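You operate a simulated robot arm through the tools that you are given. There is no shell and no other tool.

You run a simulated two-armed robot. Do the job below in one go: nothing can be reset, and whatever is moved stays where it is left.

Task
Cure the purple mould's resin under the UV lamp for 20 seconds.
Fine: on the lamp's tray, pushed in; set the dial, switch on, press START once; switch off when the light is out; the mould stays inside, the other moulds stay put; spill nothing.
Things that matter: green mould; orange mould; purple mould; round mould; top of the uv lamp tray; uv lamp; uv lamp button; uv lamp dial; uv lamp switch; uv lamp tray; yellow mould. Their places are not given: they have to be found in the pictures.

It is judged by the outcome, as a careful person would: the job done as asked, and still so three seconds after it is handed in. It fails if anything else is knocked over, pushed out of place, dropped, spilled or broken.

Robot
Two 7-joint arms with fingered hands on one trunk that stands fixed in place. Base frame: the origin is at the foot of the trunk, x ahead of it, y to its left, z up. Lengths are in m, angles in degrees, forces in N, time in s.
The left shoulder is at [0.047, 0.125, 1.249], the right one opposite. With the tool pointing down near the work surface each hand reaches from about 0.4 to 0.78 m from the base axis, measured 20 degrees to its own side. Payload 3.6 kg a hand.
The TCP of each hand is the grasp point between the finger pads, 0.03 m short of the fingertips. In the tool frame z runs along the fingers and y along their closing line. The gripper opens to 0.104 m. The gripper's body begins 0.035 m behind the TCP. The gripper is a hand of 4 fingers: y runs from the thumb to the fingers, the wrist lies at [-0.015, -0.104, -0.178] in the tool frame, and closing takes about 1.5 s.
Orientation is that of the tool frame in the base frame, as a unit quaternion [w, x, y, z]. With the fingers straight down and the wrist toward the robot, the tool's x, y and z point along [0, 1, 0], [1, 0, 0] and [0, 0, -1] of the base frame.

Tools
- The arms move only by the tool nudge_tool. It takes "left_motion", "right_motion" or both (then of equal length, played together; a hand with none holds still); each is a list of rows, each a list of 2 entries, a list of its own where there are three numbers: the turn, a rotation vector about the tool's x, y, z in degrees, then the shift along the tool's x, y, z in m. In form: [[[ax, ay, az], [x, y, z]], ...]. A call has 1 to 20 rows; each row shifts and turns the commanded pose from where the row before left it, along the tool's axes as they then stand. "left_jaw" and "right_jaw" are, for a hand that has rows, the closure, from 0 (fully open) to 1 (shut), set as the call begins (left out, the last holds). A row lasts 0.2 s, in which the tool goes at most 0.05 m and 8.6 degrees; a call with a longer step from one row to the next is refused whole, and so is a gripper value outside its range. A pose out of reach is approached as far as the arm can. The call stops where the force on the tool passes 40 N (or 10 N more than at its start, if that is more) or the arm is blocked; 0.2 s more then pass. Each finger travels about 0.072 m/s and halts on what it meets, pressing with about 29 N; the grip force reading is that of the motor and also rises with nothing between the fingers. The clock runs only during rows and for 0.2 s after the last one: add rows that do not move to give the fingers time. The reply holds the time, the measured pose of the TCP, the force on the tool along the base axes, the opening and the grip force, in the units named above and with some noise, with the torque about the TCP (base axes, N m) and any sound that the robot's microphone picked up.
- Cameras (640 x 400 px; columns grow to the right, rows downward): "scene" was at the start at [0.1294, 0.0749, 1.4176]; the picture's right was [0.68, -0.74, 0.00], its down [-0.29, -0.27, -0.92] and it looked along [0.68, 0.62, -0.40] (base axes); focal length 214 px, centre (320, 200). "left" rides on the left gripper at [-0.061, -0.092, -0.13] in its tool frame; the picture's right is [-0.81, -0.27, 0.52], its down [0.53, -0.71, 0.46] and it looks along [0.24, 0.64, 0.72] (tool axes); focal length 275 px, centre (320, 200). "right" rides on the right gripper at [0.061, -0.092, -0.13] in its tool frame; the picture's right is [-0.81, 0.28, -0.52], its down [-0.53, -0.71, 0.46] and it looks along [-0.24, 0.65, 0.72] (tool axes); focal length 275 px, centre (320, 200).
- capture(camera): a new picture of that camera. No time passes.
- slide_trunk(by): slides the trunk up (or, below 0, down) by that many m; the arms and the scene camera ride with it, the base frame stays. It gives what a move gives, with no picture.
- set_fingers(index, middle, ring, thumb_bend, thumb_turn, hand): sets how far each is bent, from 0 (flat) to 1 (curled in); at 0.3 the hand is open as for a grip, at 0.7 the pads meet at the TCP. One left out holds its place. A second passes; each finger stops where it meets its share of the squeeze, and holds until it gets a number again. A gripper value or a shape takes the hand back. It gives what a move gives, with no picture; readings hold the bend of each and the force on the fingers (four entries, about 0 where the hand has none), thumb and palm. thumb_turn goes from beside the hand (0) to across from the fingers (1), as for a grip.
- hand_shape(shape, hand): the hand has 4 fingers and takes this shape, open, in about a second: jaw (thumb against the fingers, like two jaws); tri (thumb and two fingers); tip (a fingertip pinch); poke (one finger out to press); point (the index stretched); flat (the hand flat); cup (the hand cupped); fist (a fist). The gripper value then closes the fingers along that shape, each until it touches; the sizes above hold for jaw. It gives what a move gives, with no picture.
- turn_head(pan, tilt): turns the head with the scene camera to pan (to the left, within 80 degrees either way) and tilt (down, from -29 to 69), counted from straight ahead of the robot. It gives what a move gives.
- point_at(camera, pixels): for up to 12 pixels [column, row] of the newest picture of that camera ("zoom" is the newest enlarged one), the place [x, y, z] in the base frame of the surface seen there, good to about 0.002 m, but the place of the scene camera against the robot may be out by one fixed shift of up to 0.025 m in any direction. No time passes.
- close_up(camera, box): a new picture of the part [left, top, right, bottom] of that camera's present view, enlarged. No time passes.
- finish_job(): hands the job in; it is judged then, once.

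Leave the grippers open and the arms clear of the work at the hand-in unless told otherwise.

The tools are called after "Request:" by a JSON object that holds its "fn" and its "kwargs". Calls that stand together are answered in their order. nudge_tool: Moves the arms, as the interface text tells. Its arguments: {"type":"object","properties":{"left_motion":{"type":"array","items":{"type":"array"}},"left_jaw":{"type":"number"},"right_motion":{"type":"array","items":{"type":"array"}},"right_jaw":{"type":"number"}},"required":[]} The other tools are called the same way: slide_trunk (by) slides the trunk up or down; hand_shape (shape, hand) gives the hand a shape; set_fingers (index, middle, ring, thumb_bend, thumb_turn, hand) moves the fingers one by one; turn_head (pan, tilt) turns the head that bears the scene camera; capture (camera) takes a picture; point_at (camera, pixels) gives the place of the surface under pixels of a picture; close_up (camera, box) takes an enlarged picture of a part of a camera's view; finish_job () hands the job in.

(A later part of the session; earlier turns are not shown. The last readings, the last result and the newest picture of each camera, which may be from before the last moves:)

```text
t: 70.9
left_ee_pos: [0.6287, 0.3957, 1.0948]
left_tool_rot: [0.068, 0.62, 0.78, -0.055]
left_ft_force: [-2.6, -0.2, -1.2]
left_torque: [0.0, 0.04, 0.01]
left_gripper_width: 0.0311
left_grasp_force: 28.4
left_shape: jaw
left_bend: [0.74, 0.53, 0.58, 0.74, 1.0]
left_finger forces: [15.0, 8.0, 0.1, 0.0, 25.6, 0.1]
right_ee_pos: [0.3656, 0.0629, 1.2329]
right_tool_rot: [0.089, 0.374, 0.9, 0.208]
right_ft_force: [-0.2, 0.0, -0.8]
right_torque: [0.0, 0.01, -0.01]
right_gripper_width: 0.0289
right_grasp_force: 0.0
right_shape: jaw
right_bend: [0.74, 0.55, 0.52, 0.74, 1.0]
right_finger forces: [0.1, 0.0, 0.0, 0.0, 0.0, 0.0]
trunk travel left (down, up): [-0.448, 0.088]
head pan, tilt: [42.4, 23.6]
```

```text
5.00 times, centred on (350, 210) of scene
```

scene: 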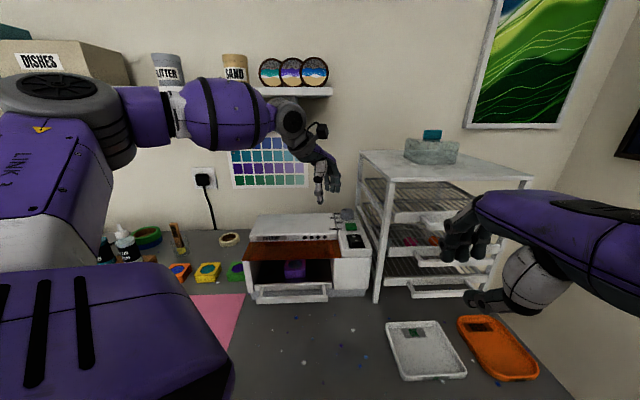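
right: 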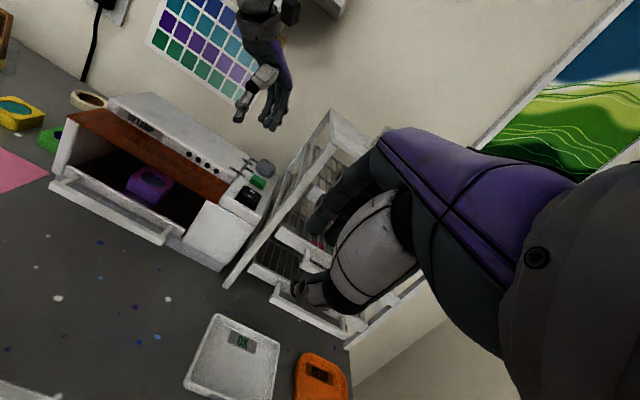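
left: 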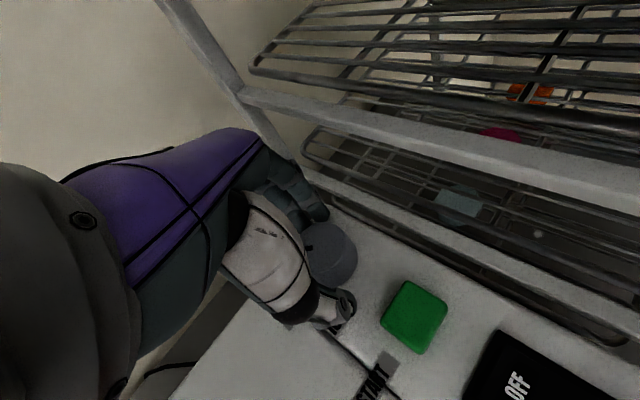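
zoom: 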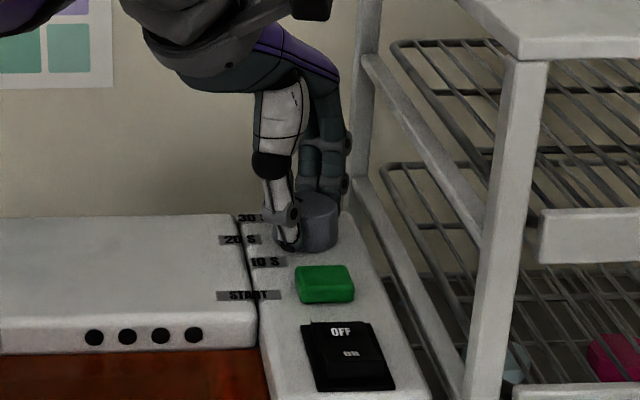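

Firm grip on the knob (index 15, middle 8, thumb 26 N). I turn it 22.5 degrees counter-clockwise (from 30 S toward 20 S) about the vertical.

Request:
{"fn": "nudge_tool", "kwargs": {"left_motion": [[[-0.78, 0, -4.43], [0, 0, 0]], [[-0.78, 0, -4.43], [0, 0, 0]], [[-0.78, 0, -4.43], [0, 0, 0]], [[-0.78, 0, -4.43], [0, 0, 0]], [[-0.78, 0, -4.43], [0, 0, 0]], [[0, 0, 0], [0, 0, 0]]]}}

Request:
{"fn": "close_up", "kwargs": {"camera": "left", "box": [250, 150, 410, 340]}}

Request:
{"fn": "close_up", "kwargs": {"camera": "scene", "box": [310, 170, 390, 250]}}

```text
t: 72.3
left_ee_pos: [0.6293, 0.3954, 1.0947]
left_tool_rot: [0.077, 0.457, 0.885, -0.039]
left_ft_force: [-7.6, -5.4, -2.7]
left_torque: [-0.15, 0.21, 0.0]
left_gripper_width: 0.0304
left_grasp_force: 28.5
left_shape: jaw
left_bend: [0.74, 0.54, 0.58, 0.74, 1.0]
left_finger forces: [14.0, 7.2, 0.0, 0.0, 30.4, 0.1]
right_ee_pos: [0.3648, 0.0619, 1.2339]
right_tool_rot: [0.088, 0.373, 0.9, 0.208]
right_ft_force: [0.2, 0.3, 0.0]
right_torque: [0.01, 0.02, -0.02]
right_gripper_width: 0.0291
right_grasp_force: 0.0
right_shape: jaw
right_bend: [0.74, 0.55, 0.52, 0.74, 1.0]
right_finger forces: [0.1, 0.0, 0.0, 0.0, 0.0, 0.0]
trunk travel left (down, up): [-0.448, 0.088]
head pan, tilt: [42.4, 23.6]
```

```text
2.11 times, centred on (330, 245) of left
```

zoom: 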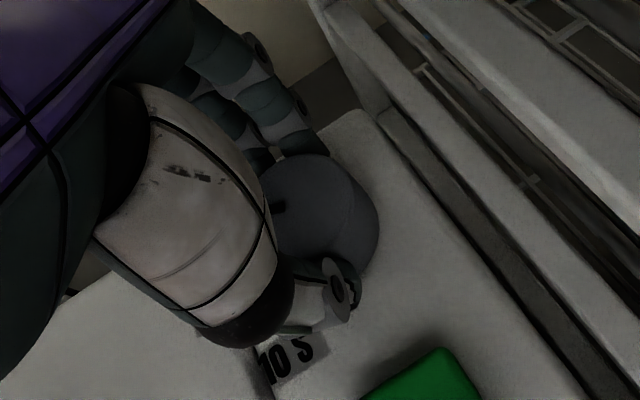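

```text
5.00 times, centred on (350, 210) of scene
```

zoom: 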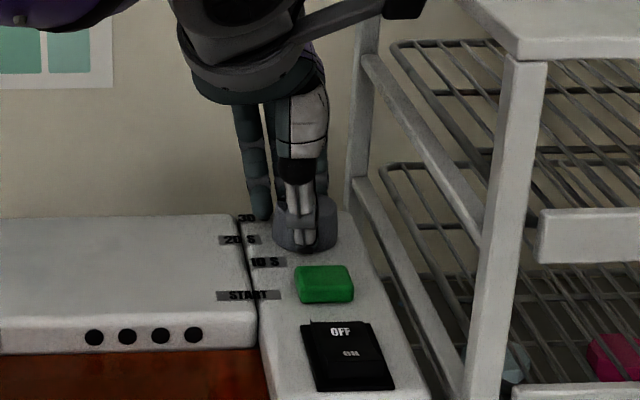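

The pointer turned along with the hand. I open the jaw, turn the hand back 22.5 degrees and look at the dial.

Request:
{"fn": "nudge_tool", "kwargs": {"left_motion": [[[0, 0, 0], [0, 0, 0]], [[0, 0, 0], [0, 0, 0]], [[0, 0, 0], [0, 0, 0]], [[0, 0, 0], [0, 0, 0]], [[0.78, 0, 4.43], [0, 0, 0]], [[0.78, 0, 4.43], [0, 0, 0]], [[0.78, 0, 4.43], [0, 0, 0]], [[0.78, 0, 4.43], [0, 0, 0]], [[0.78, 0, 4.43], [0, 0, 0]], [[0, 0, 0], [0, 0, 0]]], "left_jaw": 0.5}}

Request:
{"fn": "close_up", "kwargs": {"camera": "left", "box": [250, 150, 410, 340]}}

Request:
{"fn": "close_up", "kwargs": {"camera": "right", "box": [210, 140, 290, 210]}}

Request:
{"fn": "close_up", "kwargs": {"camera": "scene", "box": [310, 170, 390, 250]}}

```text
t: 74.5
left_ee_pos: [0.6298, 0.3962, 1.0944]
left_tool_rot: [0.069, 0.621, 0.779, -0.054]
left_ft_force: [0.3, 0.8, 1.0]
left_torque: [0.0, 0.04, 0.01]
left_gripper_width: 0.0519
left_grasp_force: 0.1
left_shape: jaw
left_bend: [0.74, 0.45, 0.41, 0.7, 1.0]
left_finger forces: [0.0, 0.1, 0.0, 0.1, 0.1, 0.0]
right_ee_pos: [0.3649, 0.0624, 1.2326]
right_tool_rot: [0.089, 0.373, 0.9, 0.208]
right_ft_force: [0.7, -0.9, -0.4]
right_torque: [0.0, 0.0, 0.0]
right_gripper_width: 0.029
right_grasp_force: 0.1
right_shape: jaw
right_bend: [0.74, 0.55, 0.52, 0.74, 1.0]
right_finger forces: [0.0, 0.1, 0.0, 0.1, 0.0, 0.1]
trunk travel left (down, up): [-0.448, 0.088]
head pan, tilt: [42.4, 23.6]
```

```text
2.11 times, centred on (330, 245) of left
```

zoom: 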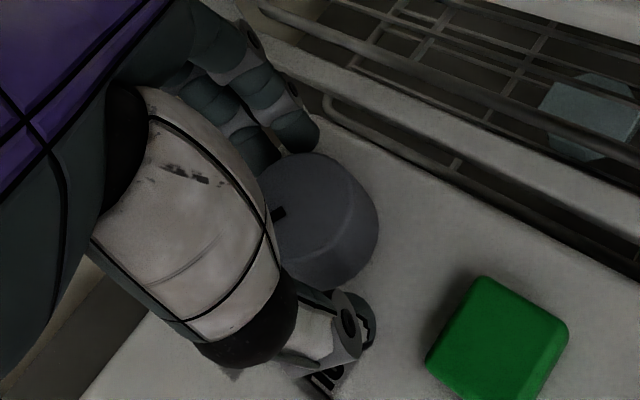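

```text
5.71 times, centred on (250, 175) of right
```

zoom: 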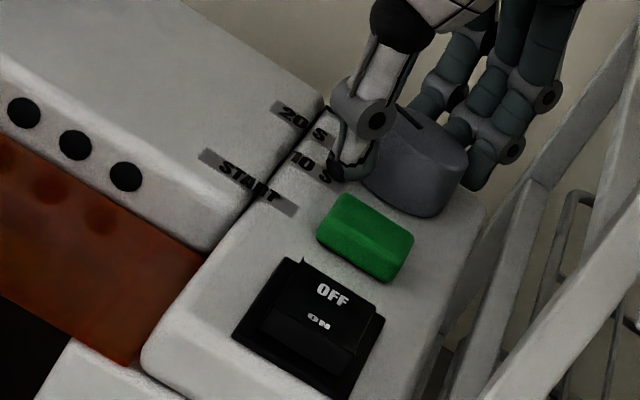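

```text
5.00 times, centred on (350, 210) of scene
```

zoom: 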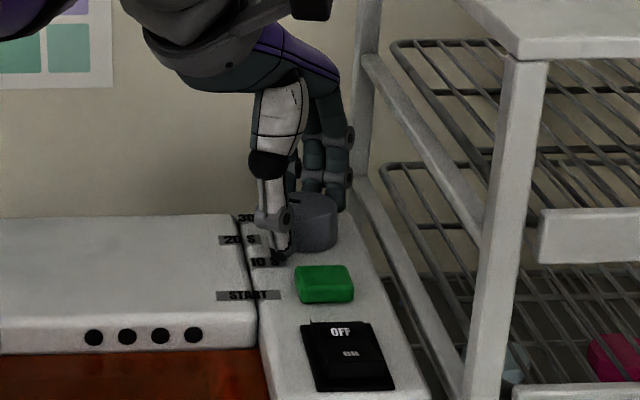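

I enlarge the knob further to read the pointer's direction.

Request:
{"fn": "close_up", "kwargs": {"camera": "right", "box": [245, 145, 285, 170]}}

Request:
{"fn": "close_up", "kwargs": {"camera": "left", "box": [300, 215, 350, 265]}}

```text
16.00 times, centred on (265, 158) of right
```

zoom: 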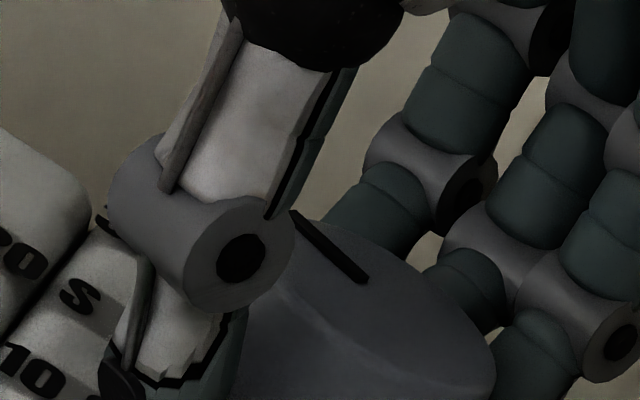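

```text
8.00 times, centred on (325, 240) of left
```

zoom: 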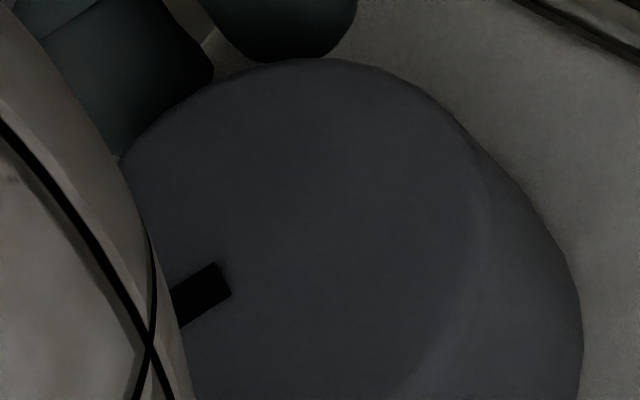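

Request:
{"fn": "point_at", "kwargs": {"camera": "zoom", "pixels": [[222, 278], [182, 305], [300, 66], [440, 110], [300, 250], [560, 250], [150, 150]]}}

Request:
{"fn": "close_up", "kwargs": {"camera": "right", "box": [245, 145, 285, 170]}}

Request:
{"fn": "point_at", "kwargs": {"camera": "zoom", "pixels": [[362, 278], [300, 222], [330, 250], [440, 300], [480, 350], [300, 320]]}}

```text
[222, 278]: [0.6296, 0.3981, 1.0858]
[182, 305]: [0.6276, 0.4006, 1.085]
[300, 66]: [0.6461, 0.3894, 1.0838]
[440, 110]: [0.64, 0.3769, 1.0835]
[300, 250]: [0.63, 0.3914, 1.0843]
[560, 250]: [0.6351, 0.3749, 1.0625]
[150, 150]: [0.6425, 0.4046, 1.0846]
```

```text
16.00 times, centred on (265, 158) of right
```

zoom: 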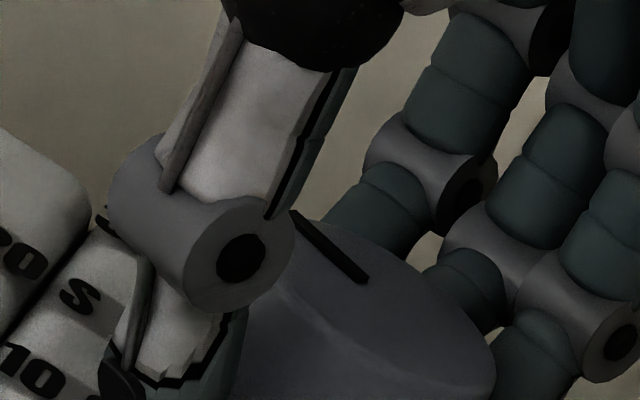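

```text
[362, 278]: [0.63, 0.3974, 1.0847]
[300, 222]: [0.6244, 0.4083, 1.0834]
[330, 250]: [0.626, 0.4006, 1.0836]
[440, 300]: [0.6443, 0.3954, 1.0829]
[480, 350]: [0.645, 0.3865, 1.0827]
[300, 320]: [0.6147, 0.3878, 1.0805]
```

The pointer now reads about 110-117 degrees (20 S is at 135). I grip again and turn another 22.5 degrees.

Request:
{"fn": "nudge_tool", "kwargs": {"left_motion": [[[0, 0, 0], [0, 0, 0]], [[0, 0, 0], [0, 0, 0]], [[0, 0, 0], [0, 0, 0]], [[0, 0, 0], [0, 0, 0]], [[-0.78, 0, -4.43], [0, 0, 0]], [[-0.78, 0, -4.43], [0, 0, 0]], [[-0.78, 0, -4.43], [0, 0, 0]], [[-0.78, 0, -4.43], [0, 0, 0]], [[-0.78, 0, -4.43], [0, 0, 0]], [[0, 0, 0], [0, 0, 0]]], "left_jaw": 0.85}}

Request:
{"fn": "nudge_tool", "kwargs": {"left_motion": [[[0, 0, 0], [0, 0, 0]], [[0, 0, 0], [0, 0, 0]], [[0, 0, 0], [0, 0, 0]], [[0, 0, 0], [0, 0, 0]], [[0.78, 0, 4.43], [0, 0, 0]], [[0.78, 0, 4.43], [0, 0, 0]], [[0.78, 0, 4.43], [0, 0, 0]], [[0.78, 0, 4.43], [0, 0, 0]], [[0.78, 0, 4.43], [0, 0, 0]], [[0, 0, 0], [-0.0045, 0, -0.0256]], [[0, 0, 0], [-0.0045, 0, -0.0256]], [[0, 0, 0], [-0.0045, 0, -0.0256]], [[0, 0, 0], [0, -0.03, 0]], [[0, 0, 0], [0, -0.03, 0]]], "left_jaw": 0.5}}

Request:
{"fn": "capture", "kwargs": {"camera": "left"}}

Request:
{"fn": "close_up", "kwargs": {"camera": "scene", "box": [310, 190, 380, 250]}}

Request:
{"fn": "close_up", "kwargs": {"camera": "right", "box": [220, 145, 290, 190]}}

```text
t: 76.7
left_ee_pos: [0.6293, 0.3957, 1.0948]
left_tool_rot: [0.077, 0.455, 0.886, -0.04]
left_ft_force: [-3.6, -3.8, -0.6]
left_torque: [-0.11, 0.06, 0.0]
left_gripper_width: 0.0307
left_grasp_force: 28.5
left_shape: jaw
left_bend: [0.74, 0.54, 0.57, 0.74, 1.0]
left_finger forces: [14.9, 7.4, 0.0, 0.0, 27.5, 0.0]
right_ee_pos: [0.3654, 0.0627, 1.2334]
right_tool_rot: [0.089, 0.373, 0.9, 0.208]
right_ft_force: [0.8, 0.7, 0.5]
right_torque: [-0.03, -0.01, 0.0]
right_gripper_width: 0.0291
right_grasp_force: 0.0
right_shape: jaw
right_bend: [0.74, 0.55, 0.52, 0.74, 1.0]
right_finger forces: [0.1, 0.0, 0.0, 0.0, 0.1, 0.1]
trunk travel left (down, up): [-0.448, 0.088]
head pan, tilt: [42.4, 23.6]
```

```text
t: 79.7
left_ee_pos: [0.571, 0.3812, 1.1731]
left_tool_rot: [0.068, 0.62, 0.78, -0.054]
left_ft_force: [-0.1, 0.0, 0.6]
left_torque: [-0.02, 0.01, 0.01]
left_gripper_width: 0.0518
left_grasp_force: 0.0
left_shape: jaw
left_bend: [0.74, 0.45, 0.41, 0.7, 1.0]
left_finger forces: [0.0, 0.0, 0.1, 0.0, 0.1, 0.0]
right_ee_pos: [0.3647, 0.0628, 1.2321]
right_tool_rot: [0.089, 0.373, 0.9, 0.207]
right_ft_force: [0.0, -0.5, 0.1]
right_torque: [-0.03, -0.01, 0.01]
right_gripper_width: 0.0288
right_grasp_force: 0.0
right_shape: jaw
right_bend: [0.74, 0.55, 0.52, 0.74, 1.0]
right_finger forces: [0.1, 0.0, 0.1, 0.1, 0.0, 0.0]
trunk travel left (down, up): [-0.448, 0.088]
head pan, tilt: [42.4, 23.6]
```

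```text
taken
```

left: 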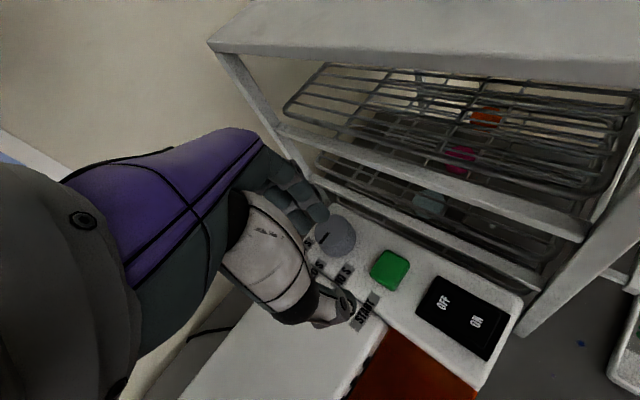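

```text
6.67 times, centred on (345, 220) of scene
```

zoom: 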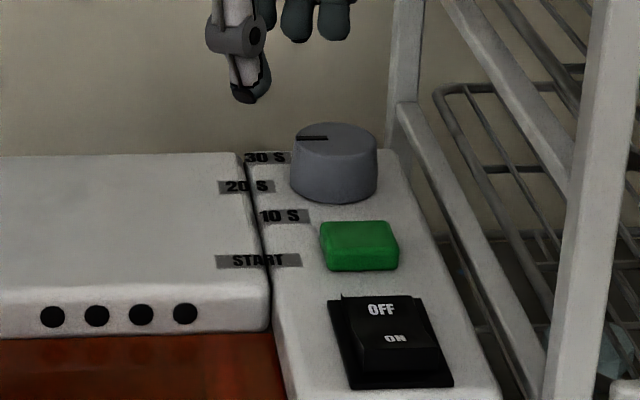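

```text
8.89 times, centred on (255, 168) of right
```

zoom: 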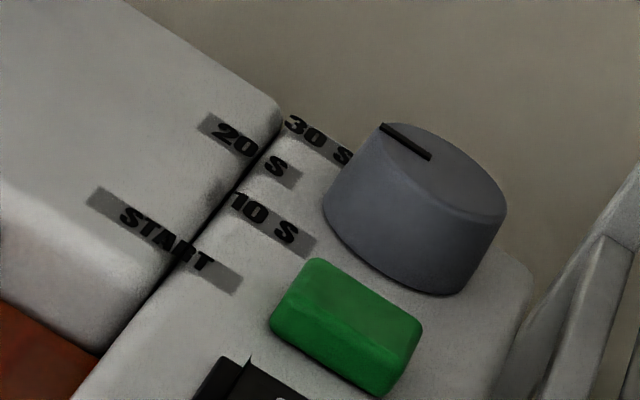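

In the scene view the pointer is now level and points to lamp-left, at 20 S. I check its direction by points.

Request:
{"fn": "point_at", "kwargs": {"camera": "zoom", "pixels": [[385, 128], [428, 156], [405, 142], [435, 165]]}}

Request:
{"fn": "close_up", "kwargs": {"camera": "scene", "box": [335, 200, 360, 225]}}

Request:
{"fn": "close_up", "kwargs": {"camera": "left", "box": [300, 200, 400, 320]}}

```text
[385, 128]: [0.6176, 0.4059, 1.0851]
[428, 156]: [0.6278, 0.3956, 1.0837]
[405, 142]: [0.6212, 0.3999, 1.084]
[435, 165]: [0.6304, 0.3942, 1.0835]
```

```text
16.00 times, centred on (348, 212) of scene
```

zoom: 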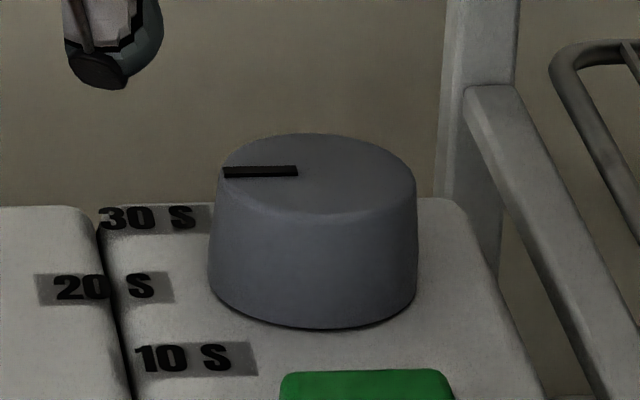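

```text
3.33 times, centred on (350, 260) of left
```

zoom: 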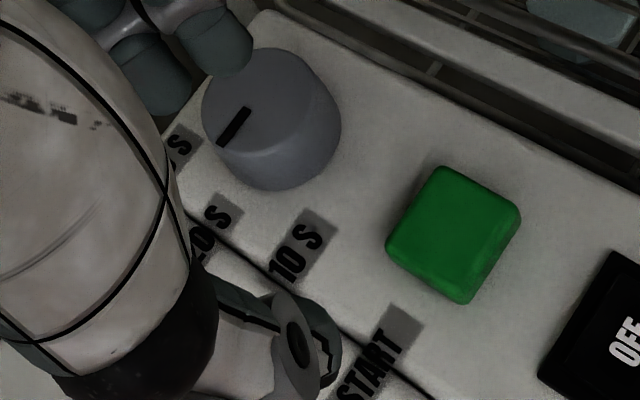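

The pointer's direction measures 134.7 degrees: the dial is at 20 S. Next: the switch. I give the left hand the "poke" shape here, high above the lamp, and see where the finger tip is.

Request:
{"fn": "nudge_tool", "kwargs": {"left_motion": [[[0, 0, 0], [-0.003, -0.03, -0.02]], [[0, 0, 0], [-0.003, -0.03, -0.02]], [[0, 0, 0], [0, 0, 0]]]}}

Request:
{"fn": "hand_shape", "kwargs": {"shape": "poke", "hand": "left"}}

Request:
{"fn": "capture", "kwargs": {"camera": "left"}}

Request:
{"fn": "close_up", "kwargs": {"camera": "left", "box": [200, 120, 440, 380]}}

Request:
{"fn": "close_up", "kwargs": {"camera": "scene", "box": [240, 90, 380, 250]}}

```text
t: 80.5
left_ee_pos: [0.5113, 0.3703, 1.2099]
left_tool_rot: [0.068, 0.619, 0.781, -0.054]
left_ft_force: [0.3, 0.2, 0.3]
left_torque: [0.04, 0.0, 0.02]
left_gripper_width: 0.0517
left_grasp_force: 0.1
left_shape: jaw
left_bend: [0.74, 0.45, 0.41, 0.7, 1.0]
left_finger forces: [0.1, 0.1, 0.1, 0.1, 0.1, 0.0]
right_ee_pos: [0.3661, 0.0647, 1.233]
right_tool_rot: [0.089, 0.373, 0.9, 0.207]
right_ft_force: [0.1, 0.7, 0.4]
right_torque: [-0.01, 0.02, -0.01]
right_gripper_width: 0.0291
right_grasp_force: 0.1
right_shape: jaw
right_bend: [0.74, 0.55, 0.52, 0.74, 1.0]
right_finger forces: [0.0, 0.0, 0.0, 0.0, 0.1, 0.1]
trunk travel left (down, up): [-0.448, 0.088]
head pan, tilt: [42.4, 23.6]
```

```text
t: 81.4
left_ee_pos: [0.5107, 0.3695, 1.2097]
left_tool_rot: [0.069, 0.62, 0.779, -0.054]
left_ft_force: [0.2, 1.3, -0.5]
left_torque: [0.0, 0.0, -0.01]
left_gripper_width: 0.0
left_grasp_force: 0.0
left_shape: poke
left_bend: [0.7, 0.7, 0.99, 1.0, 1.0]
left_finger forces: [0.0, 0.1, 0.0, 0.0, 0.1, 0.0]
right_ee_pos: [0.3663, 0.0628, 1.2313]
right_tool_rot: [0.089, 0.374, 0.9, 0.207]
right_ft_force: [0.8, -0.2, -0.4]
right_torque: [0.0, 0.01, -0.01]
right_gripper_width: 0.0289
right_grasp_force: 0.0
right_shape: jaw
right_bend: [0.74, 0.55, 0.52, 0.74, 1.0]
right_finger forces: [0.0, 0.0, 0.0, 0.0, 0.1, 0.0]
trunk travel left (down, up): [-0.448, 0.088]
head pan, tilt: [42.4, 23.6]
```

```text
taken
```

left: 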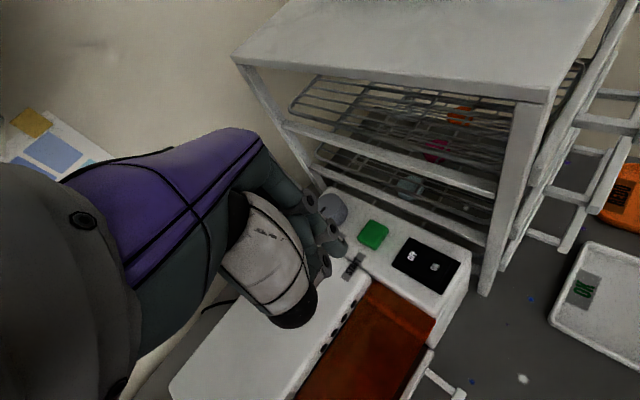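

```text
1.54 times, centred on (320, 250) of left
```

zoom: 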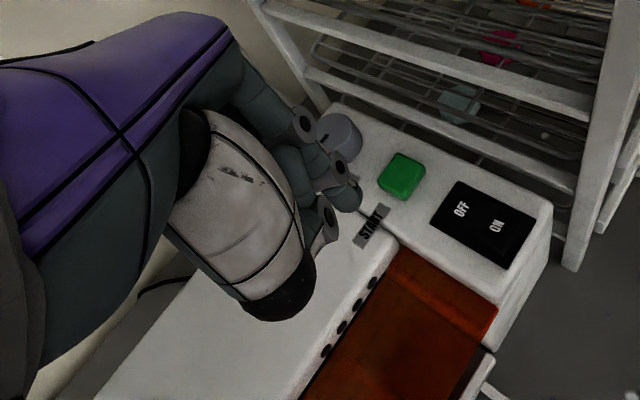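

```text
2.50 times, centred on (310, 170) of scene
```

zoom: 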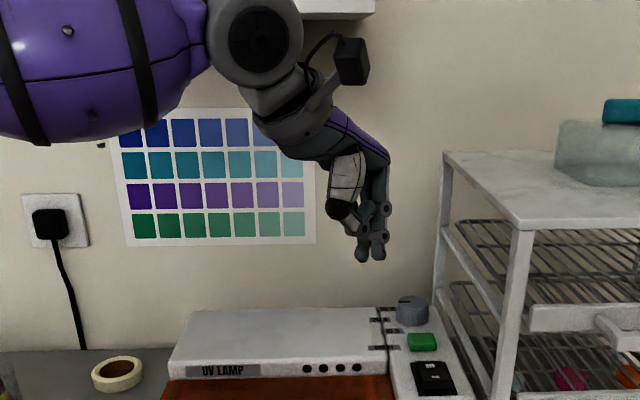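

I read the tips of the fingers in the enlarged views.

Request:
{"fn": "close_up", "kwargs": {"camera": "left", "box": [270, 180, 370, 300]}}

Request:
{"fn": "point_at", "kwargs": {"camera": "zoom", "pixels": [[235, 195], [250, 185], [220, 170], [245, 210], [185, 215], [190, 250], [175, 270], [150, 180], [165, 290], [210, 215], [180, 240]]}}

```text
3.33 times, centred on (320, 240) of left
```

zoom: 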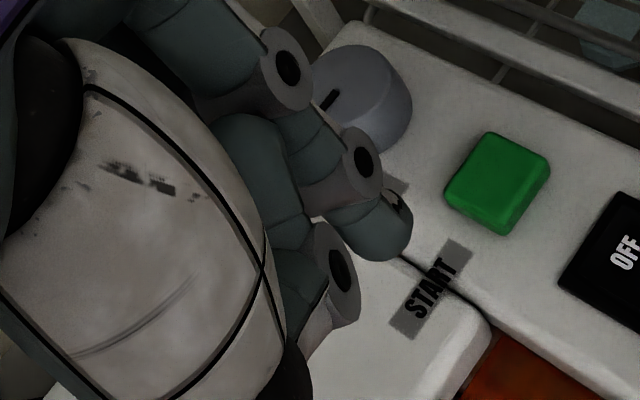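

```text
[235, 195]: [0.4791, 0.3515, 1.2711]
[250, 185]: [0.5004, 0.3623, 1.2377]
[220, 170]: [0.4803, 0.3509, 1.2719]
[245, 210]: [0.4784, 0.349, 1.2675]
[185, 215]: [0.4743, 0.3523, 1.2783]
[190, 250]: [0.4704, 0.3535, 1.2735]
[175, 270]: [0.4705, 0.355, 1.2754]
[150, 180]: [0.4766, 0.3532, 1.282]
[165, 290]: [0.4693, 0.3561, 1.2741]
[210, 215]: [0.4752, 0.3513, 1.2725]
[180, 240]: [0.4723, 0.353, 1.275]
```

Request:
{"fn": "point_at", "kwargs": {"camera": "zoom", "pixels": [[370, 225], [395, 250], [405, 240], [400, 215], [345, 225], [375, 255], [340, 170], [300, 150], [280, 70], [335, 270], [350, 310], [270, 160]]}}

```text
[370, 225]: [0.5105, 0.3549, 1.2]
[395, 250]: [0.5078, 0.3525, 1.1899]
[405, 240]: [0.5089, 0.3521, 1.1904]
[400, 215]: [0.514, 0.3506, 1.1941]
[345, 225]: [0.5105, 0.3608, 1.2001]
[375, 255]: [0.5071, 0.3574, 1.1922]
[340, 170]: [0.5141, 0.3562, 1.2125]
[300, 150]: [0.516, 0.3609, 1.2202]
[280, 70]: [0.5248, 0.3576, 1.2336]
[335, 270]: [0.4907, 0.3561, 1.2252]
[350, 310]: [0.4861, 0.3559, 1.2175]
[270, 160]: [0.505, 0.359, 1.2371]
```

The poke shape has two fingers at equal height; I prefer one. I set the index at 0.6 and curl middle, ring and thumb.

Request:
{"fn": "set_fingers", "kwargs": {"hand": "left", "index": 0.6, "middle": 1.0, "ring": 1.0, "thumb_bend": 1.0}}

Request:
{"fn": "close_up", "kwargs": {"camera": "left", "box": [240, 140, 400, 320]}}

Request:
{"fn": "close_up", "kwargs": {"camera": "scene", "box": [280, 130, 380, 250]}}

```text
t: 82.4
left_ee_pos: [0.511, 0.3684, 1.2103]
left_tool_rot: [0.069, 0.62, 0.779, -0.054]
left_ft_force: [0.2, 0.9, 0.5]
left_torque: [-0.01, -0.03, 0.0]
left_gripper_width: 0.0237
left_grasp_force: 0.0
left_shape: fingers
left_bend: [0.36, 1.0, 1.0, 1.0, 1.0]
left_finger forces: [0.0, 0.0, 0.0, 0.0, 0.0, 0.0]
right_ee_pos: [0.3661, 0.0633, 1.2326]
right_tool_rot: [0.089, 0.373, 0.9, 0.208]
right_ft_force: [0.2, 0.9, -1.0]
right_torque: [-0.01, -0.03, 0.03]
right_gripper_width: 0.0291
right_grasp_force: 0.1
right_shape: jaw
right_bend: [0.74, 0.55, 0.52, 0.74, 1.0]
right_finger forces: [0.0, 0.1, 0.0, 0.0, 0.0, 0.0]
trunk travel left (down, up): [-0.448, 0.088]
head pan, tilt: [42.4, 23.6]
```

```text
2.22 times, centred on (320, 230) of left
```

zoom: 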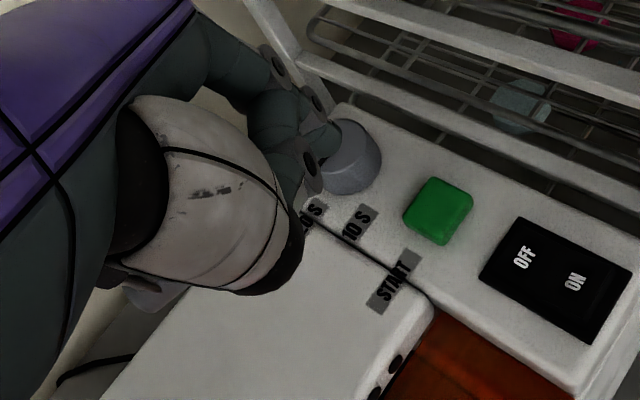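

```text
3.33 times, centred on (330, 190) of scene
```

zoom: 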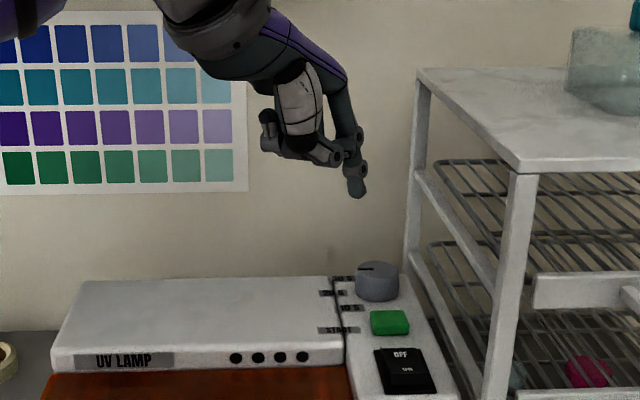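

One finger now sticks down (tip at (357,190) in the enlarged scene view). I read its place in the left view.

Request:
{"fn": "close_up", "kwargs": {"camera": "left", "box": [270, 150, 350, 240]}}

Request:
{"fn": "point_at", "kwargs": {"camera": "zoom", "pixels": [[310, 150], [320, 170], [300, 170], [330, 160], [290, 120], [250, 60], [300, 200], [250, 220], [200, 130], [335, 185], [345, 140], [280, 190]]}}

Request:
{"fn": "close_up", "kwargs": {"camera": "scene", "box": [320, 160, 350, 200]}}

Request:
{"fn": "point_at", "kwargs": {"camera": "zoom", "pixels": [[310, 270], [320, 300], [330, 320], [300, 330], [340, 250], [320, 340]]}}

```text
4.44 times, centred on (310, 195) of left
```

zoom: 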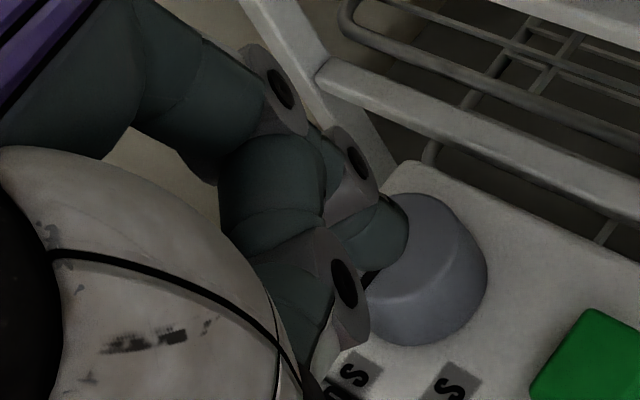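

```text
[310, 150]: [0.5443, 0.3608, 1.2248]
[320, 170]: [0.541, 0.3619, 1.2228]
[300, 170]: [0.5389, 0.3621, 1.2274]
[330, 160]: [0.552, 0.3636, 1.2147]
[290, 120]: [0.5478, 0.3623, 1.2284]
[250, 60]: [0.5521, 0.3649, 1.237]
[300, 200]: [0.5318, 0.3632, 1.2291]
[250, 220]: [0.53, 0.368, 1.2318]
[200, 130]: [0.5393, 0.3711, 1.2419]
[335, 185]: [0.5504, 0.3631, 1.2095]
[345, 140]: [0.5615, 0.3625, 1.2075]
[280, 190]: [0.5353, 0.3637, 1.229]
```

```text
10.00 times, centred on (335, 180) of scene
```

zoom: 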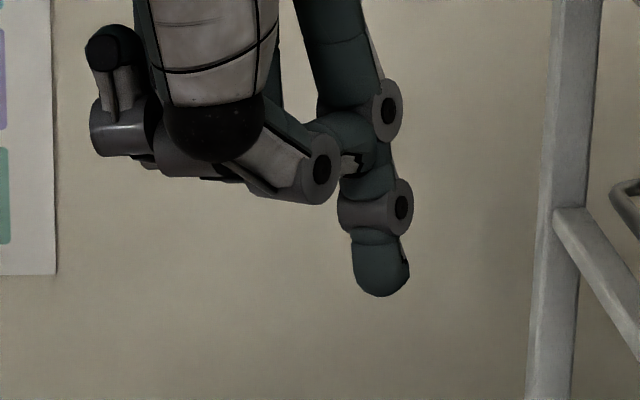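

```text
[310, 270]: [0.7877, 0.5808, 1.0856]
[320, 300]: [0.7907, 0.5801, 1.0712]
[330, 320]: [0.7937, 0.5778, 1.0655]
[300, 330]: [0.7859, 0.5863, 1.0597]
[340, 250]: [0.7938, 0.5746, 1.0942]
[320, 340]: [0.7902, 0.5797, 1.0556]
```

Request:
{"fn": "point_at", "kwargs": {"camera": "zoom", "pixels": [[380, 270], [375, 288], [395, 275], [362, 275], [385, 293], [375, 245]]}}

Request:
{"fn": "close_up", "kwargs": {"camera": "left", "box": [270, 150, 350, 240]}}

Request:
{"fn": "point_at", "kwargs": {"camera": "zoom", "pixels": [[380, 235], [395, 245], [400, 225], [365, 250], [375, 260], [385, 220]]}}

```text
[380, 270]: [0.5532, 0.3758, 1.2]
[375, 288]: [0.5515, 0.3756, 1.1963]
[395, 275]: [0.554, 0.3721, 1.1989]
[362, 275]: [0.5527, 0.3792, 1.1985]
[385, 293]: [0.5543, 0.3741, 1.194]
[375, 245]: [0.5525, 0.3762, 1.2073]
```

```text
4.44 times, centred on (310, 195) of left
```

zoom: 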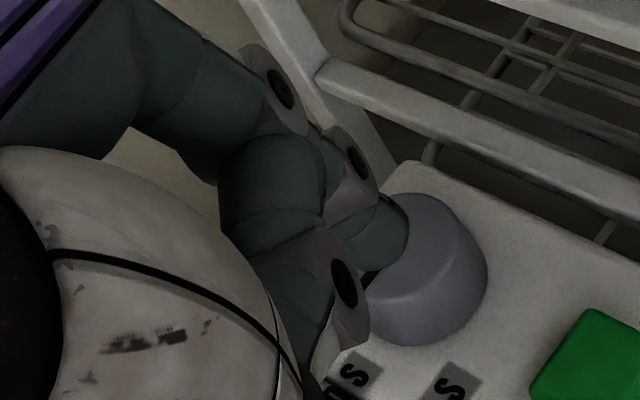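

```text
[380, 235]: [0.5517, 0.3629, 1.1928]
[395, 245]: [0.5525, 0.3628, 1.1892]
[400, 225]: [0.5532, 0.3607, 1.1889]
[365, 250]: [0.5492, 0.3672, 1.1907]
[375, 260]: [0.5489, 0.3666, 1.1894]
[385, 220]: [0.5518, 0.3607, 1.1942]
```

The tip is about 0.045 m ahead of, and 0.027 m below, the TCP. I look closely at the rocker switch to choose the pressing point.

Request:
{"fn": "close_up", "kwargs": {"camera": "left", "box": [385, 225, 475, 305]}}

Request:
{"fn": "point_at", "kwargs": {"camera": "zoom", "pixels": [[180, 130], [330, 210], [250, 170], [420, 260], [100, 90], [440, 130], [300, 300], [360, 150], [390, 230], [230, 240], [150, 80], [300, 110]]}}

Request:
{"fn": "close_up", "kwargs": {"camera": "right", "box": [225, 170, 275, 220]}}

```text
5.00 times, centred on (430, 265) of left
```

zoom: 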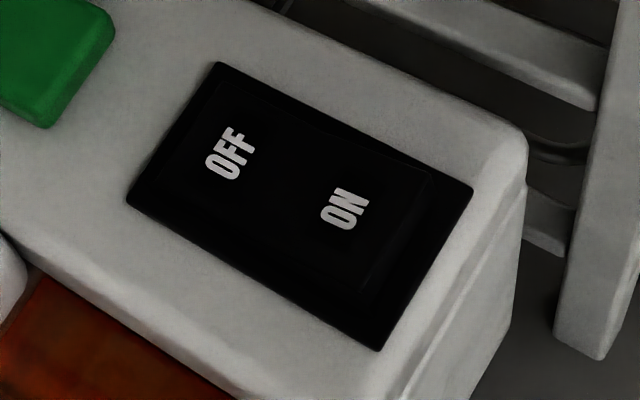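

```text
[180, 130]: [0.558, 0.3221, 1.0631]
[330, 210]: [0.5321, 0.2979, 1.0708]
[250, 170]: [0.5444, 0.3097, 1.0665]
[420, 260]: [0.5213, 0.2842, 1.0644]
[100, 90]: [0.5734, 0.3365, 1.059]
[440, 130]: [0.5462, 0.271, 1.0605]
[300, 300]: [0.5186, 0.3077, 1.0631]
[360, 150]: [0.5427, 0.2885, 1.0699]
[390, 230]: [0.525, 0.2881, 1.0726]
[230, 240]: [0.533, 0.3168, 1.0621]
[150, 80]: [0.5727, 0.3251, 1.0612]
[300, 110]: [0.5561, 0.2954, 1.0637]
```

```text
8.00 times, centred on (250, 195) of right
```

zoom: 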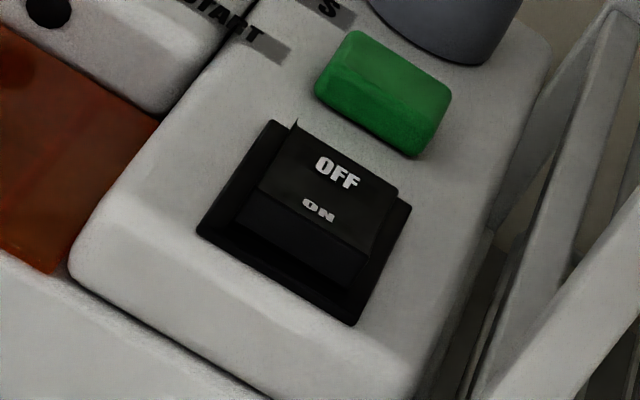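

The ON end (0.525, 0.288) is raised to z 1.0726 and the OFF end is down: the switch is off. I bring the index tip above the ON end, about 4 cm over it.

Request:
{"fn": "nudge_tool", "kwargs": {"left_motion": [[[0, 0, 0], [-0.0169, -0.0142, 0.0278]], [[0, 0, 0], [-0.0169, -0.0142, 0.0278]], [[0, 0, 0], [-0.0169, -0.0142, 0.0278]], [[0, 0, 0], [0, 0, 0]]]}}

Request:
{"fn": "capture", "kwargs": {"camera": "left"}}

Request:
{"fn": "close_up", "kwargs": {"camera": "scene", "box": [310, 190, 390, 270]}}

Request:
{"fn": "close_up", "kwargs": {"camera": "right", "box": [205, 140, 295, 220]}}

```text
t: 83.4
left_ee_pos: [0.4853, 0.2965, 1.1368]
left_tool_rot: [0.068, 0.62, 0.78, -0.054]
left_ft_force: [-0.2, -0.4, 0.2]
left_torque: [0.0, 0.01, 0.01]
left_gripper_width: 0.0233
left_grasp_force: 0.1
left_shape: fingers
left_bend: [0.36, 1.0, 1.0, 1.0, 1.0]
left_finger forces: [0.1, 0.1, 0.0, 0.0, 0.0, 0.0]
right_ee_pos: [0.3647, 0.0633, 1.2322]
right_tool_rot: [0.088, 0.373, 0.9, 0.208]
right_ft_force: [0.2, 0.9, 0.8]
right_torque: [0.0, 0.01, -0.02]
right_gripper_width: 0.0289
right_grasp_force: 0.0
right_shape: jaw
right_bend: [0.74, 0.55, 0.52, 0.74, 1.0]
right_finger forces: [0.0, 0.1, 0.1, 0.0, 0.0, 0.0]
trunk travel left (down, up): [-0.448, 0.088]
head pan, tilt: [42.4, 23.6]
```

```text
taken
```

left: 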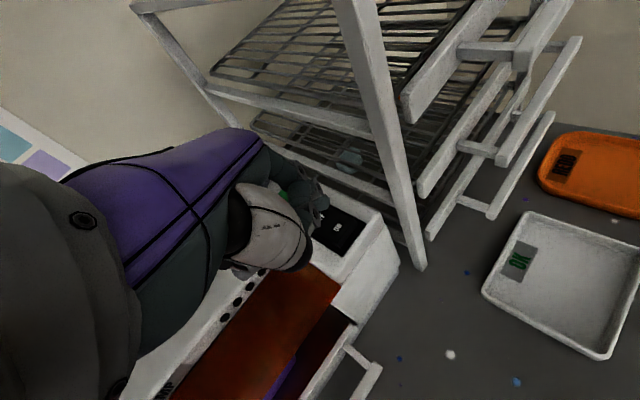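

```text
5.00 times, centred on (350, 230) of scene
```

zoom: 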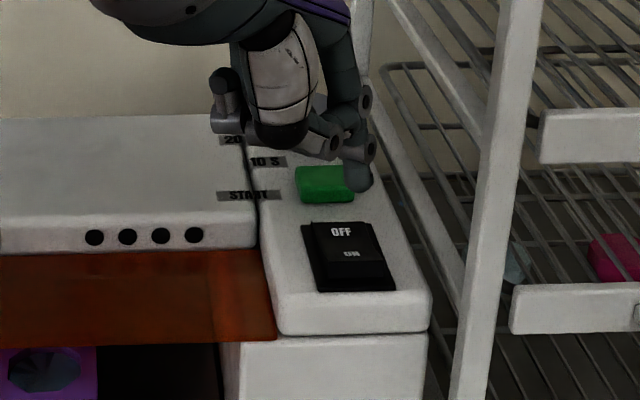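

```text
5.00 times, centred on (250, 180) of right
```

zoom: 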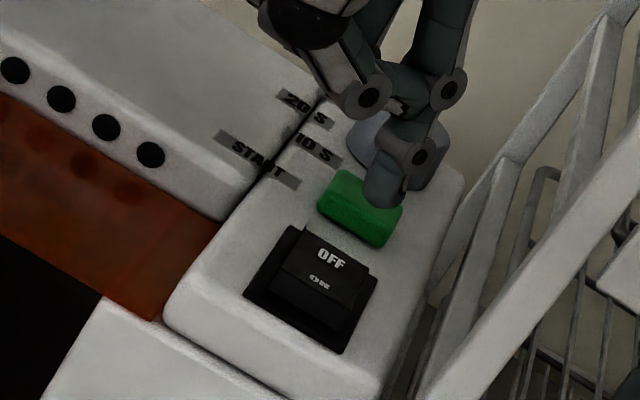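

I read the tip's position now.

Request:
{"fn": "close_up", "kwargs": {"camera": "scene", "box": [335, 205, 375, 245]}}

Request:
{"fn": "point_at", "kwargs": {"camera": "zoom", "pixels": [[355, 160], [340, 180], [370, 175], [355, 210], [335, 165], [375, 205], [330, 290], [345, 335], [385, 360]]}}

Request:
{"fn": "close_up", "kwargs": {"camera": "left", "box": [270, 160, 390, 280]}}

```text
10.00 times, centred on (355, 225) of scene
```

zoom: 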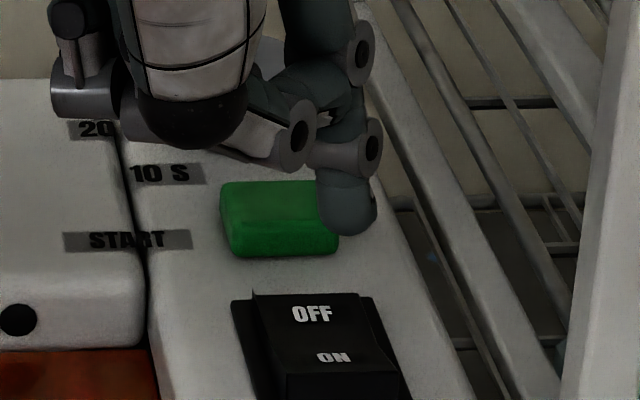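

```text
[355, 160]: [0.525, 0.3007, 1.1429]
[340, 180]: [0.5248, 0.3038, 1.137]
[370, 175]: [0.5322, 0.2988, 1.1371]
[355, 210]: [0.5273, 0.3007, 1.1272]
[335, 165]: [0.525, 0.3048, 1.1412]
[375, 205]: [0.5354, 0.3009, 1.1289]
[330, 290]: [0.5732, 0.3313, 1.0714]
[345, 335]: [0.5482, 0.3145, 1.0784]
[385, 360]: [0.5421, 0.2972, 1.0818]
```

```text
3.33 times, centred on (330, 220) of left
```

zoom: 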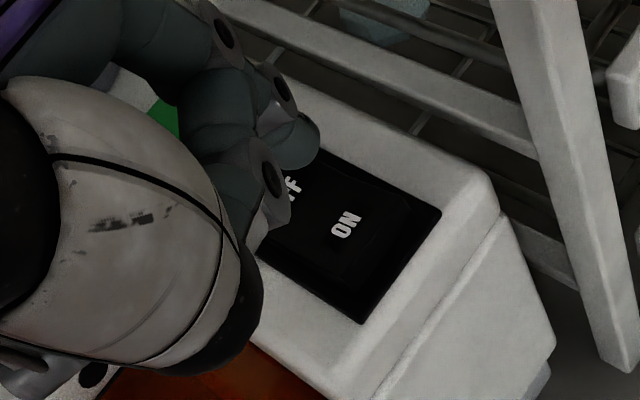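

Request:
{"fn": "point_at", "kwargs": {"camera": "zoom", "pixels": [[315, 140], [345, 225], [330, 200], [300, 170]]}}

Request:
{"fn": "close_up", "kwargs": {"camera": "scene", "box": [335, 205, 375, 245]}}

Request:
{"fn": "point_at", "kwargs": {"camera": "zoom", "pixels": [[312, 313], [333, 357], [348, 228], [350, 190], [328, 200], [372, 215]]}}

```text
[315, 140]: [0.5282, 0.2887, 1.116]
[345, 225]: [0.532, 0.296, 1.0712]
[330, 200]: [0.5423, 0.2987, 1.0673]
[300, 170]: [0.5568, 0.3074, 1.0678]
```

```text
10.00 times, centred on (355, 225) of scene
```

zoom: 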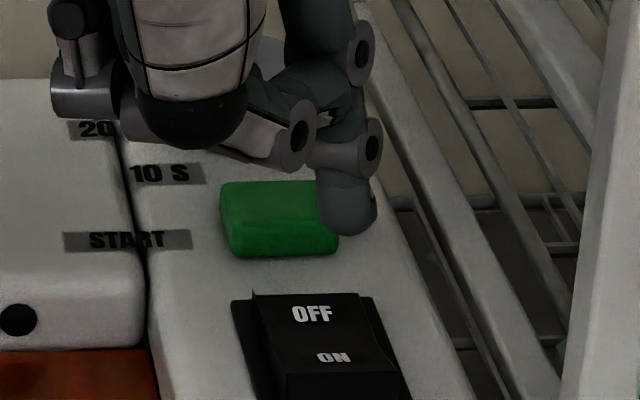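

```text
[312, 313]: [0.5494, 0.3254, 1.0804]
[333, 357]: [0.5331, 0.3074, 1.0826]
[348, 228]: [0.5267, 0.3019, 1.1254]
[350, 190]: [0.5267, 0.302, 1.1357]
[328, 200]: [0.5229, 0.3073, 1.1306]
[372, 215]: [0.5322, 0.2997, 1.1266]
```

The tip stands about over (0.531, 0.2955), about 4 cm above the ON end. I shift 3 mm toward the ON end and lower 3.4 cm.

Request:
{"fn": "nudge_tool", "kwargs": {"left_motion": [[[0, 0, 0], [0.002, -0.0012, 0.0168]], [[0, 0, 0], [0.002, -0.0012, 0.0168]], [[0, 0, 0], [0, 0, 0]]]}}

Request:
{"fn": "close_up", "kwargs": {"camera": "scene", "box": [335, 205, 385, 255]}}

Request:
{"fn": "close_up", "kwargs": {"camera": "right", "box": [225, 165, 285, 215]}}

Request:
{"fn": "close_up", "kwargs": {"camera": "left", "box": [270, 160, 390, 280]}}

```text
t: 84.2
left_ee_pos: [0.4842, 0.2951, 1.1043]
left_tool_rot: [0.068, 0.62, 0.779, -0.054]
left_ft_force: [0.8, 0.1, -0.3]
left_torque: [0.0, -0.03, -0.01]
left_gripper_width: 0.0231
left_grasp_force: 0.0
left_shape: fingers
left_bend: [0.36, 1.0, 1.0, 1.0, 1.0]
left_finger forces: [0.0, 0.1, 0.0, 0.0, 0.0, 0.1]
right_ee_pos: [0.3658, 0.0628, 1.2322]
right_tool_rot: [0.088, 0.373, 0.9, 0.208]
right_ft_force: [0.7, 0.5, 0.4]
right_torque: [-0.02, -0.02, -0.01]
right_gripper_width: 0.0291
right_grasp_force: 0.0
right_shape: jaw
right_bend: [0.74, 0.55, 0.52, 0.74, 1.0]
right_finger forces: [0.1, 0.0, 0.0, 0.0, 0.0, 0.1]
trunk travel left (down, up): [-0.448, 0.088]
head pan, tilt: [42.4, 23.6]
```

```text
8.00 times, centred on (360, 230) of scene
```

zoom: 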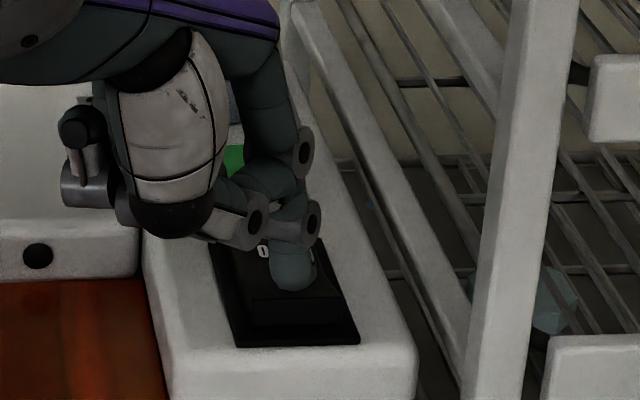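

```text
8.00 times, centred on (255, 190) of right
```

zoom: 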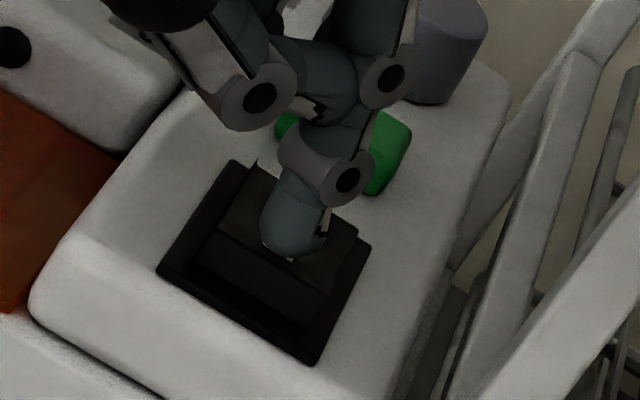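

```text
3.33 times, centred on (330, 220) of left
```

zoom: 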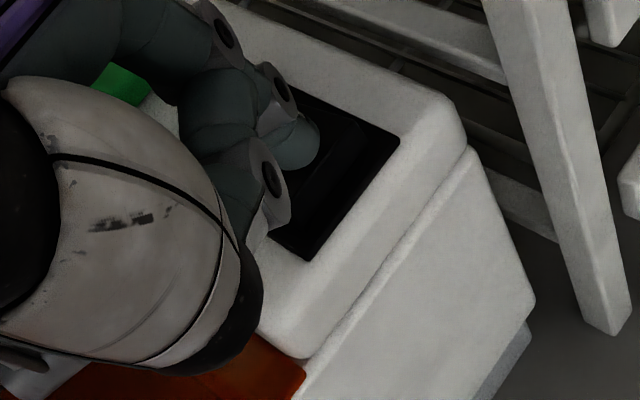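

The tip hovers right over the ON label. I press down in small steps.

Request:
{"fn": "nudge_tool", "kwargs": {"left_motion": [[[0, 0, 0], [0.0007, 0, 0.0039]], [[0, 0, 0], [0.0005, 0, 0.0029]], [[0, 0, 0], [0, 0, 0]]]}}

Request:
{"fn": "close_up", "kwargs": {"camera": "right", "box": [225, 165, 285, 215]}}

```text
t: 85.0
left_ee_pos: [0.4844, 0.2943, 1.099]
left_tool_rot: [0.069, 0.62, 0.78, -0.053]
left_ft_force: [-0.7, 0.1, 4.5]
left_torque: [0.01, -0.24, 0.06]
left_gripper_width: 0.0229
left_grasp_force: 2.0
left_shape: fingers
left_bend: [0.36, 1.0, 1.0, 1.0, 1.0]
left_finger forces: [4.6, 0.0, 0.1, 0.0, 0.0, 0.0]
right_ee_pos: [0.3662, 0.0624, 1.2326]
right_tool_rot: [0.088, 0.373, 0.9, 0.208]
right_ft_force: [-0.4, 0.2, -0.5]
right_torque: [0.0, 0.02, -0.04]
right_gripper_width: 0.0291
right_grasp_force: 0.0
right_shape: jaw
right_bend: [0.74, 0.55, 0.52, 0.74, 1.0]
right_finger forces: [0.1, 0.1, 0.1, 0.0, 0.1, 0.0]
trunk travel left (down, up): [-0.448, 0.088]
head pan, tilt: [42.4, 23.6]
```

```text
8.00 times, centred on (255, 190) of right
```

zoom: 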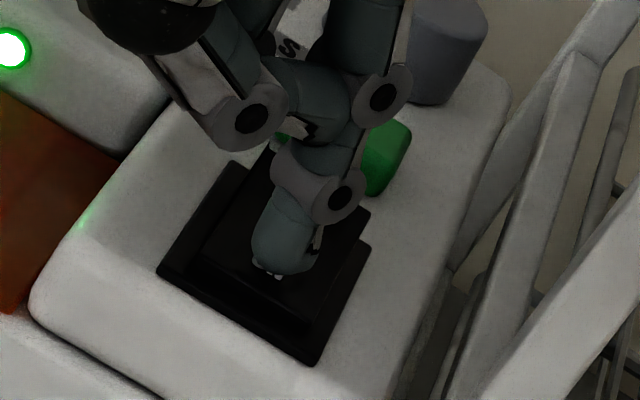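

A lamp LED has lit green: the switch is on. I lift the finger and check the switch stays on.

Request:
{"fn": "nudge_tool", "kwargs": {"left_motion": [[[0, 0, 0], [-0.0035, 0, -0.0197]], [[0, 0, 0], [-0.0052, 0, -0.0295]], [[0, 0, 0], [0, 0, 0]]]}}

Request:
{"fn": "close_up", "kwargs": {"camera": "scene", "box": [230, 190, 390, 310]}}

Request:
{"fn": "close_up", "kwargs": {"camera": "right", "box": [195, 135, 285, 215]}}

```text
t: 85.8
left_ee_pos: [0.484, 0.2968, 1.1492]
left_tool_rot: [0.067, 0.62, 0.78, -0.053]
left_ft_force: [-0.1, -0.2, -1.0]
left_torque: [-0.02, 0.0, 0.0]
left_gripper_width: 0.0229
left_grasp_force: 0.0
left_shape: fingers
left_bend: [0.36, 1.0, 1.0, 1.0, 1.0]
left_finger forces: [0.0, 0.0, 0.0, 0.1, 0.0, 0.0]
right_ee_pos: [0.3648, 0.0637, 1.2324]
right_tool_rot: [0.089, 0.374, 0.9, 0.207]
right_ft_force: [-0.4, -0.1, 0.8]
right_torque: [0.03, -0.01, 0.0]
right_gripper_width: 0.0289
right_grasp_force: 0.0
right_shape: jaw
right_bend: [0.74, 0.55, 0.52, 0.74, 1.0]
right_finger forces: [0.1, 0.0, 0.0, 0.0, 0.1, 0.0]
trunk travel left (down, up): [-0.448, 0.088]
head pan, tilt: [42.4, 23.6]
```

```text
3.33 times, centred on (310, 250) of scene
```

zoom: 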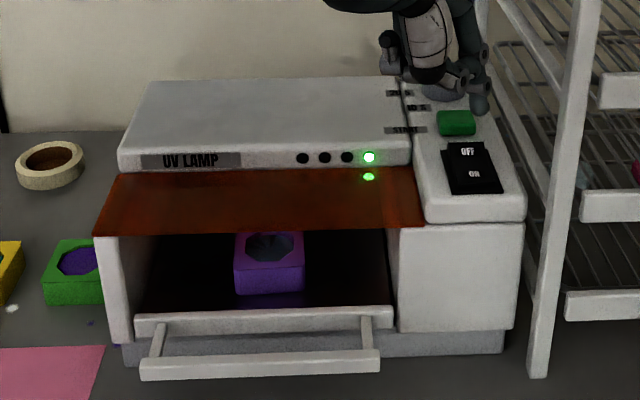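

```text
5.00 times, centred on (240, 175) of right
```

zoom: 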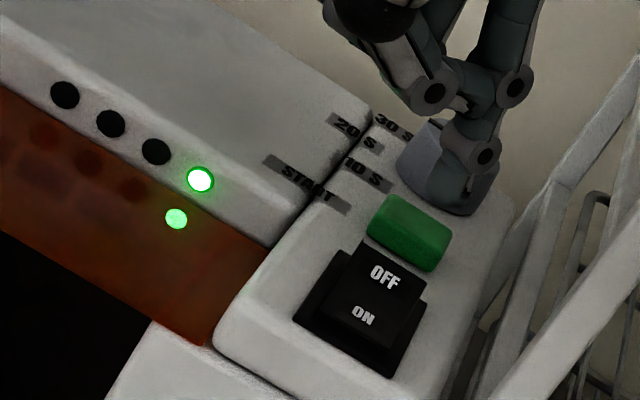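

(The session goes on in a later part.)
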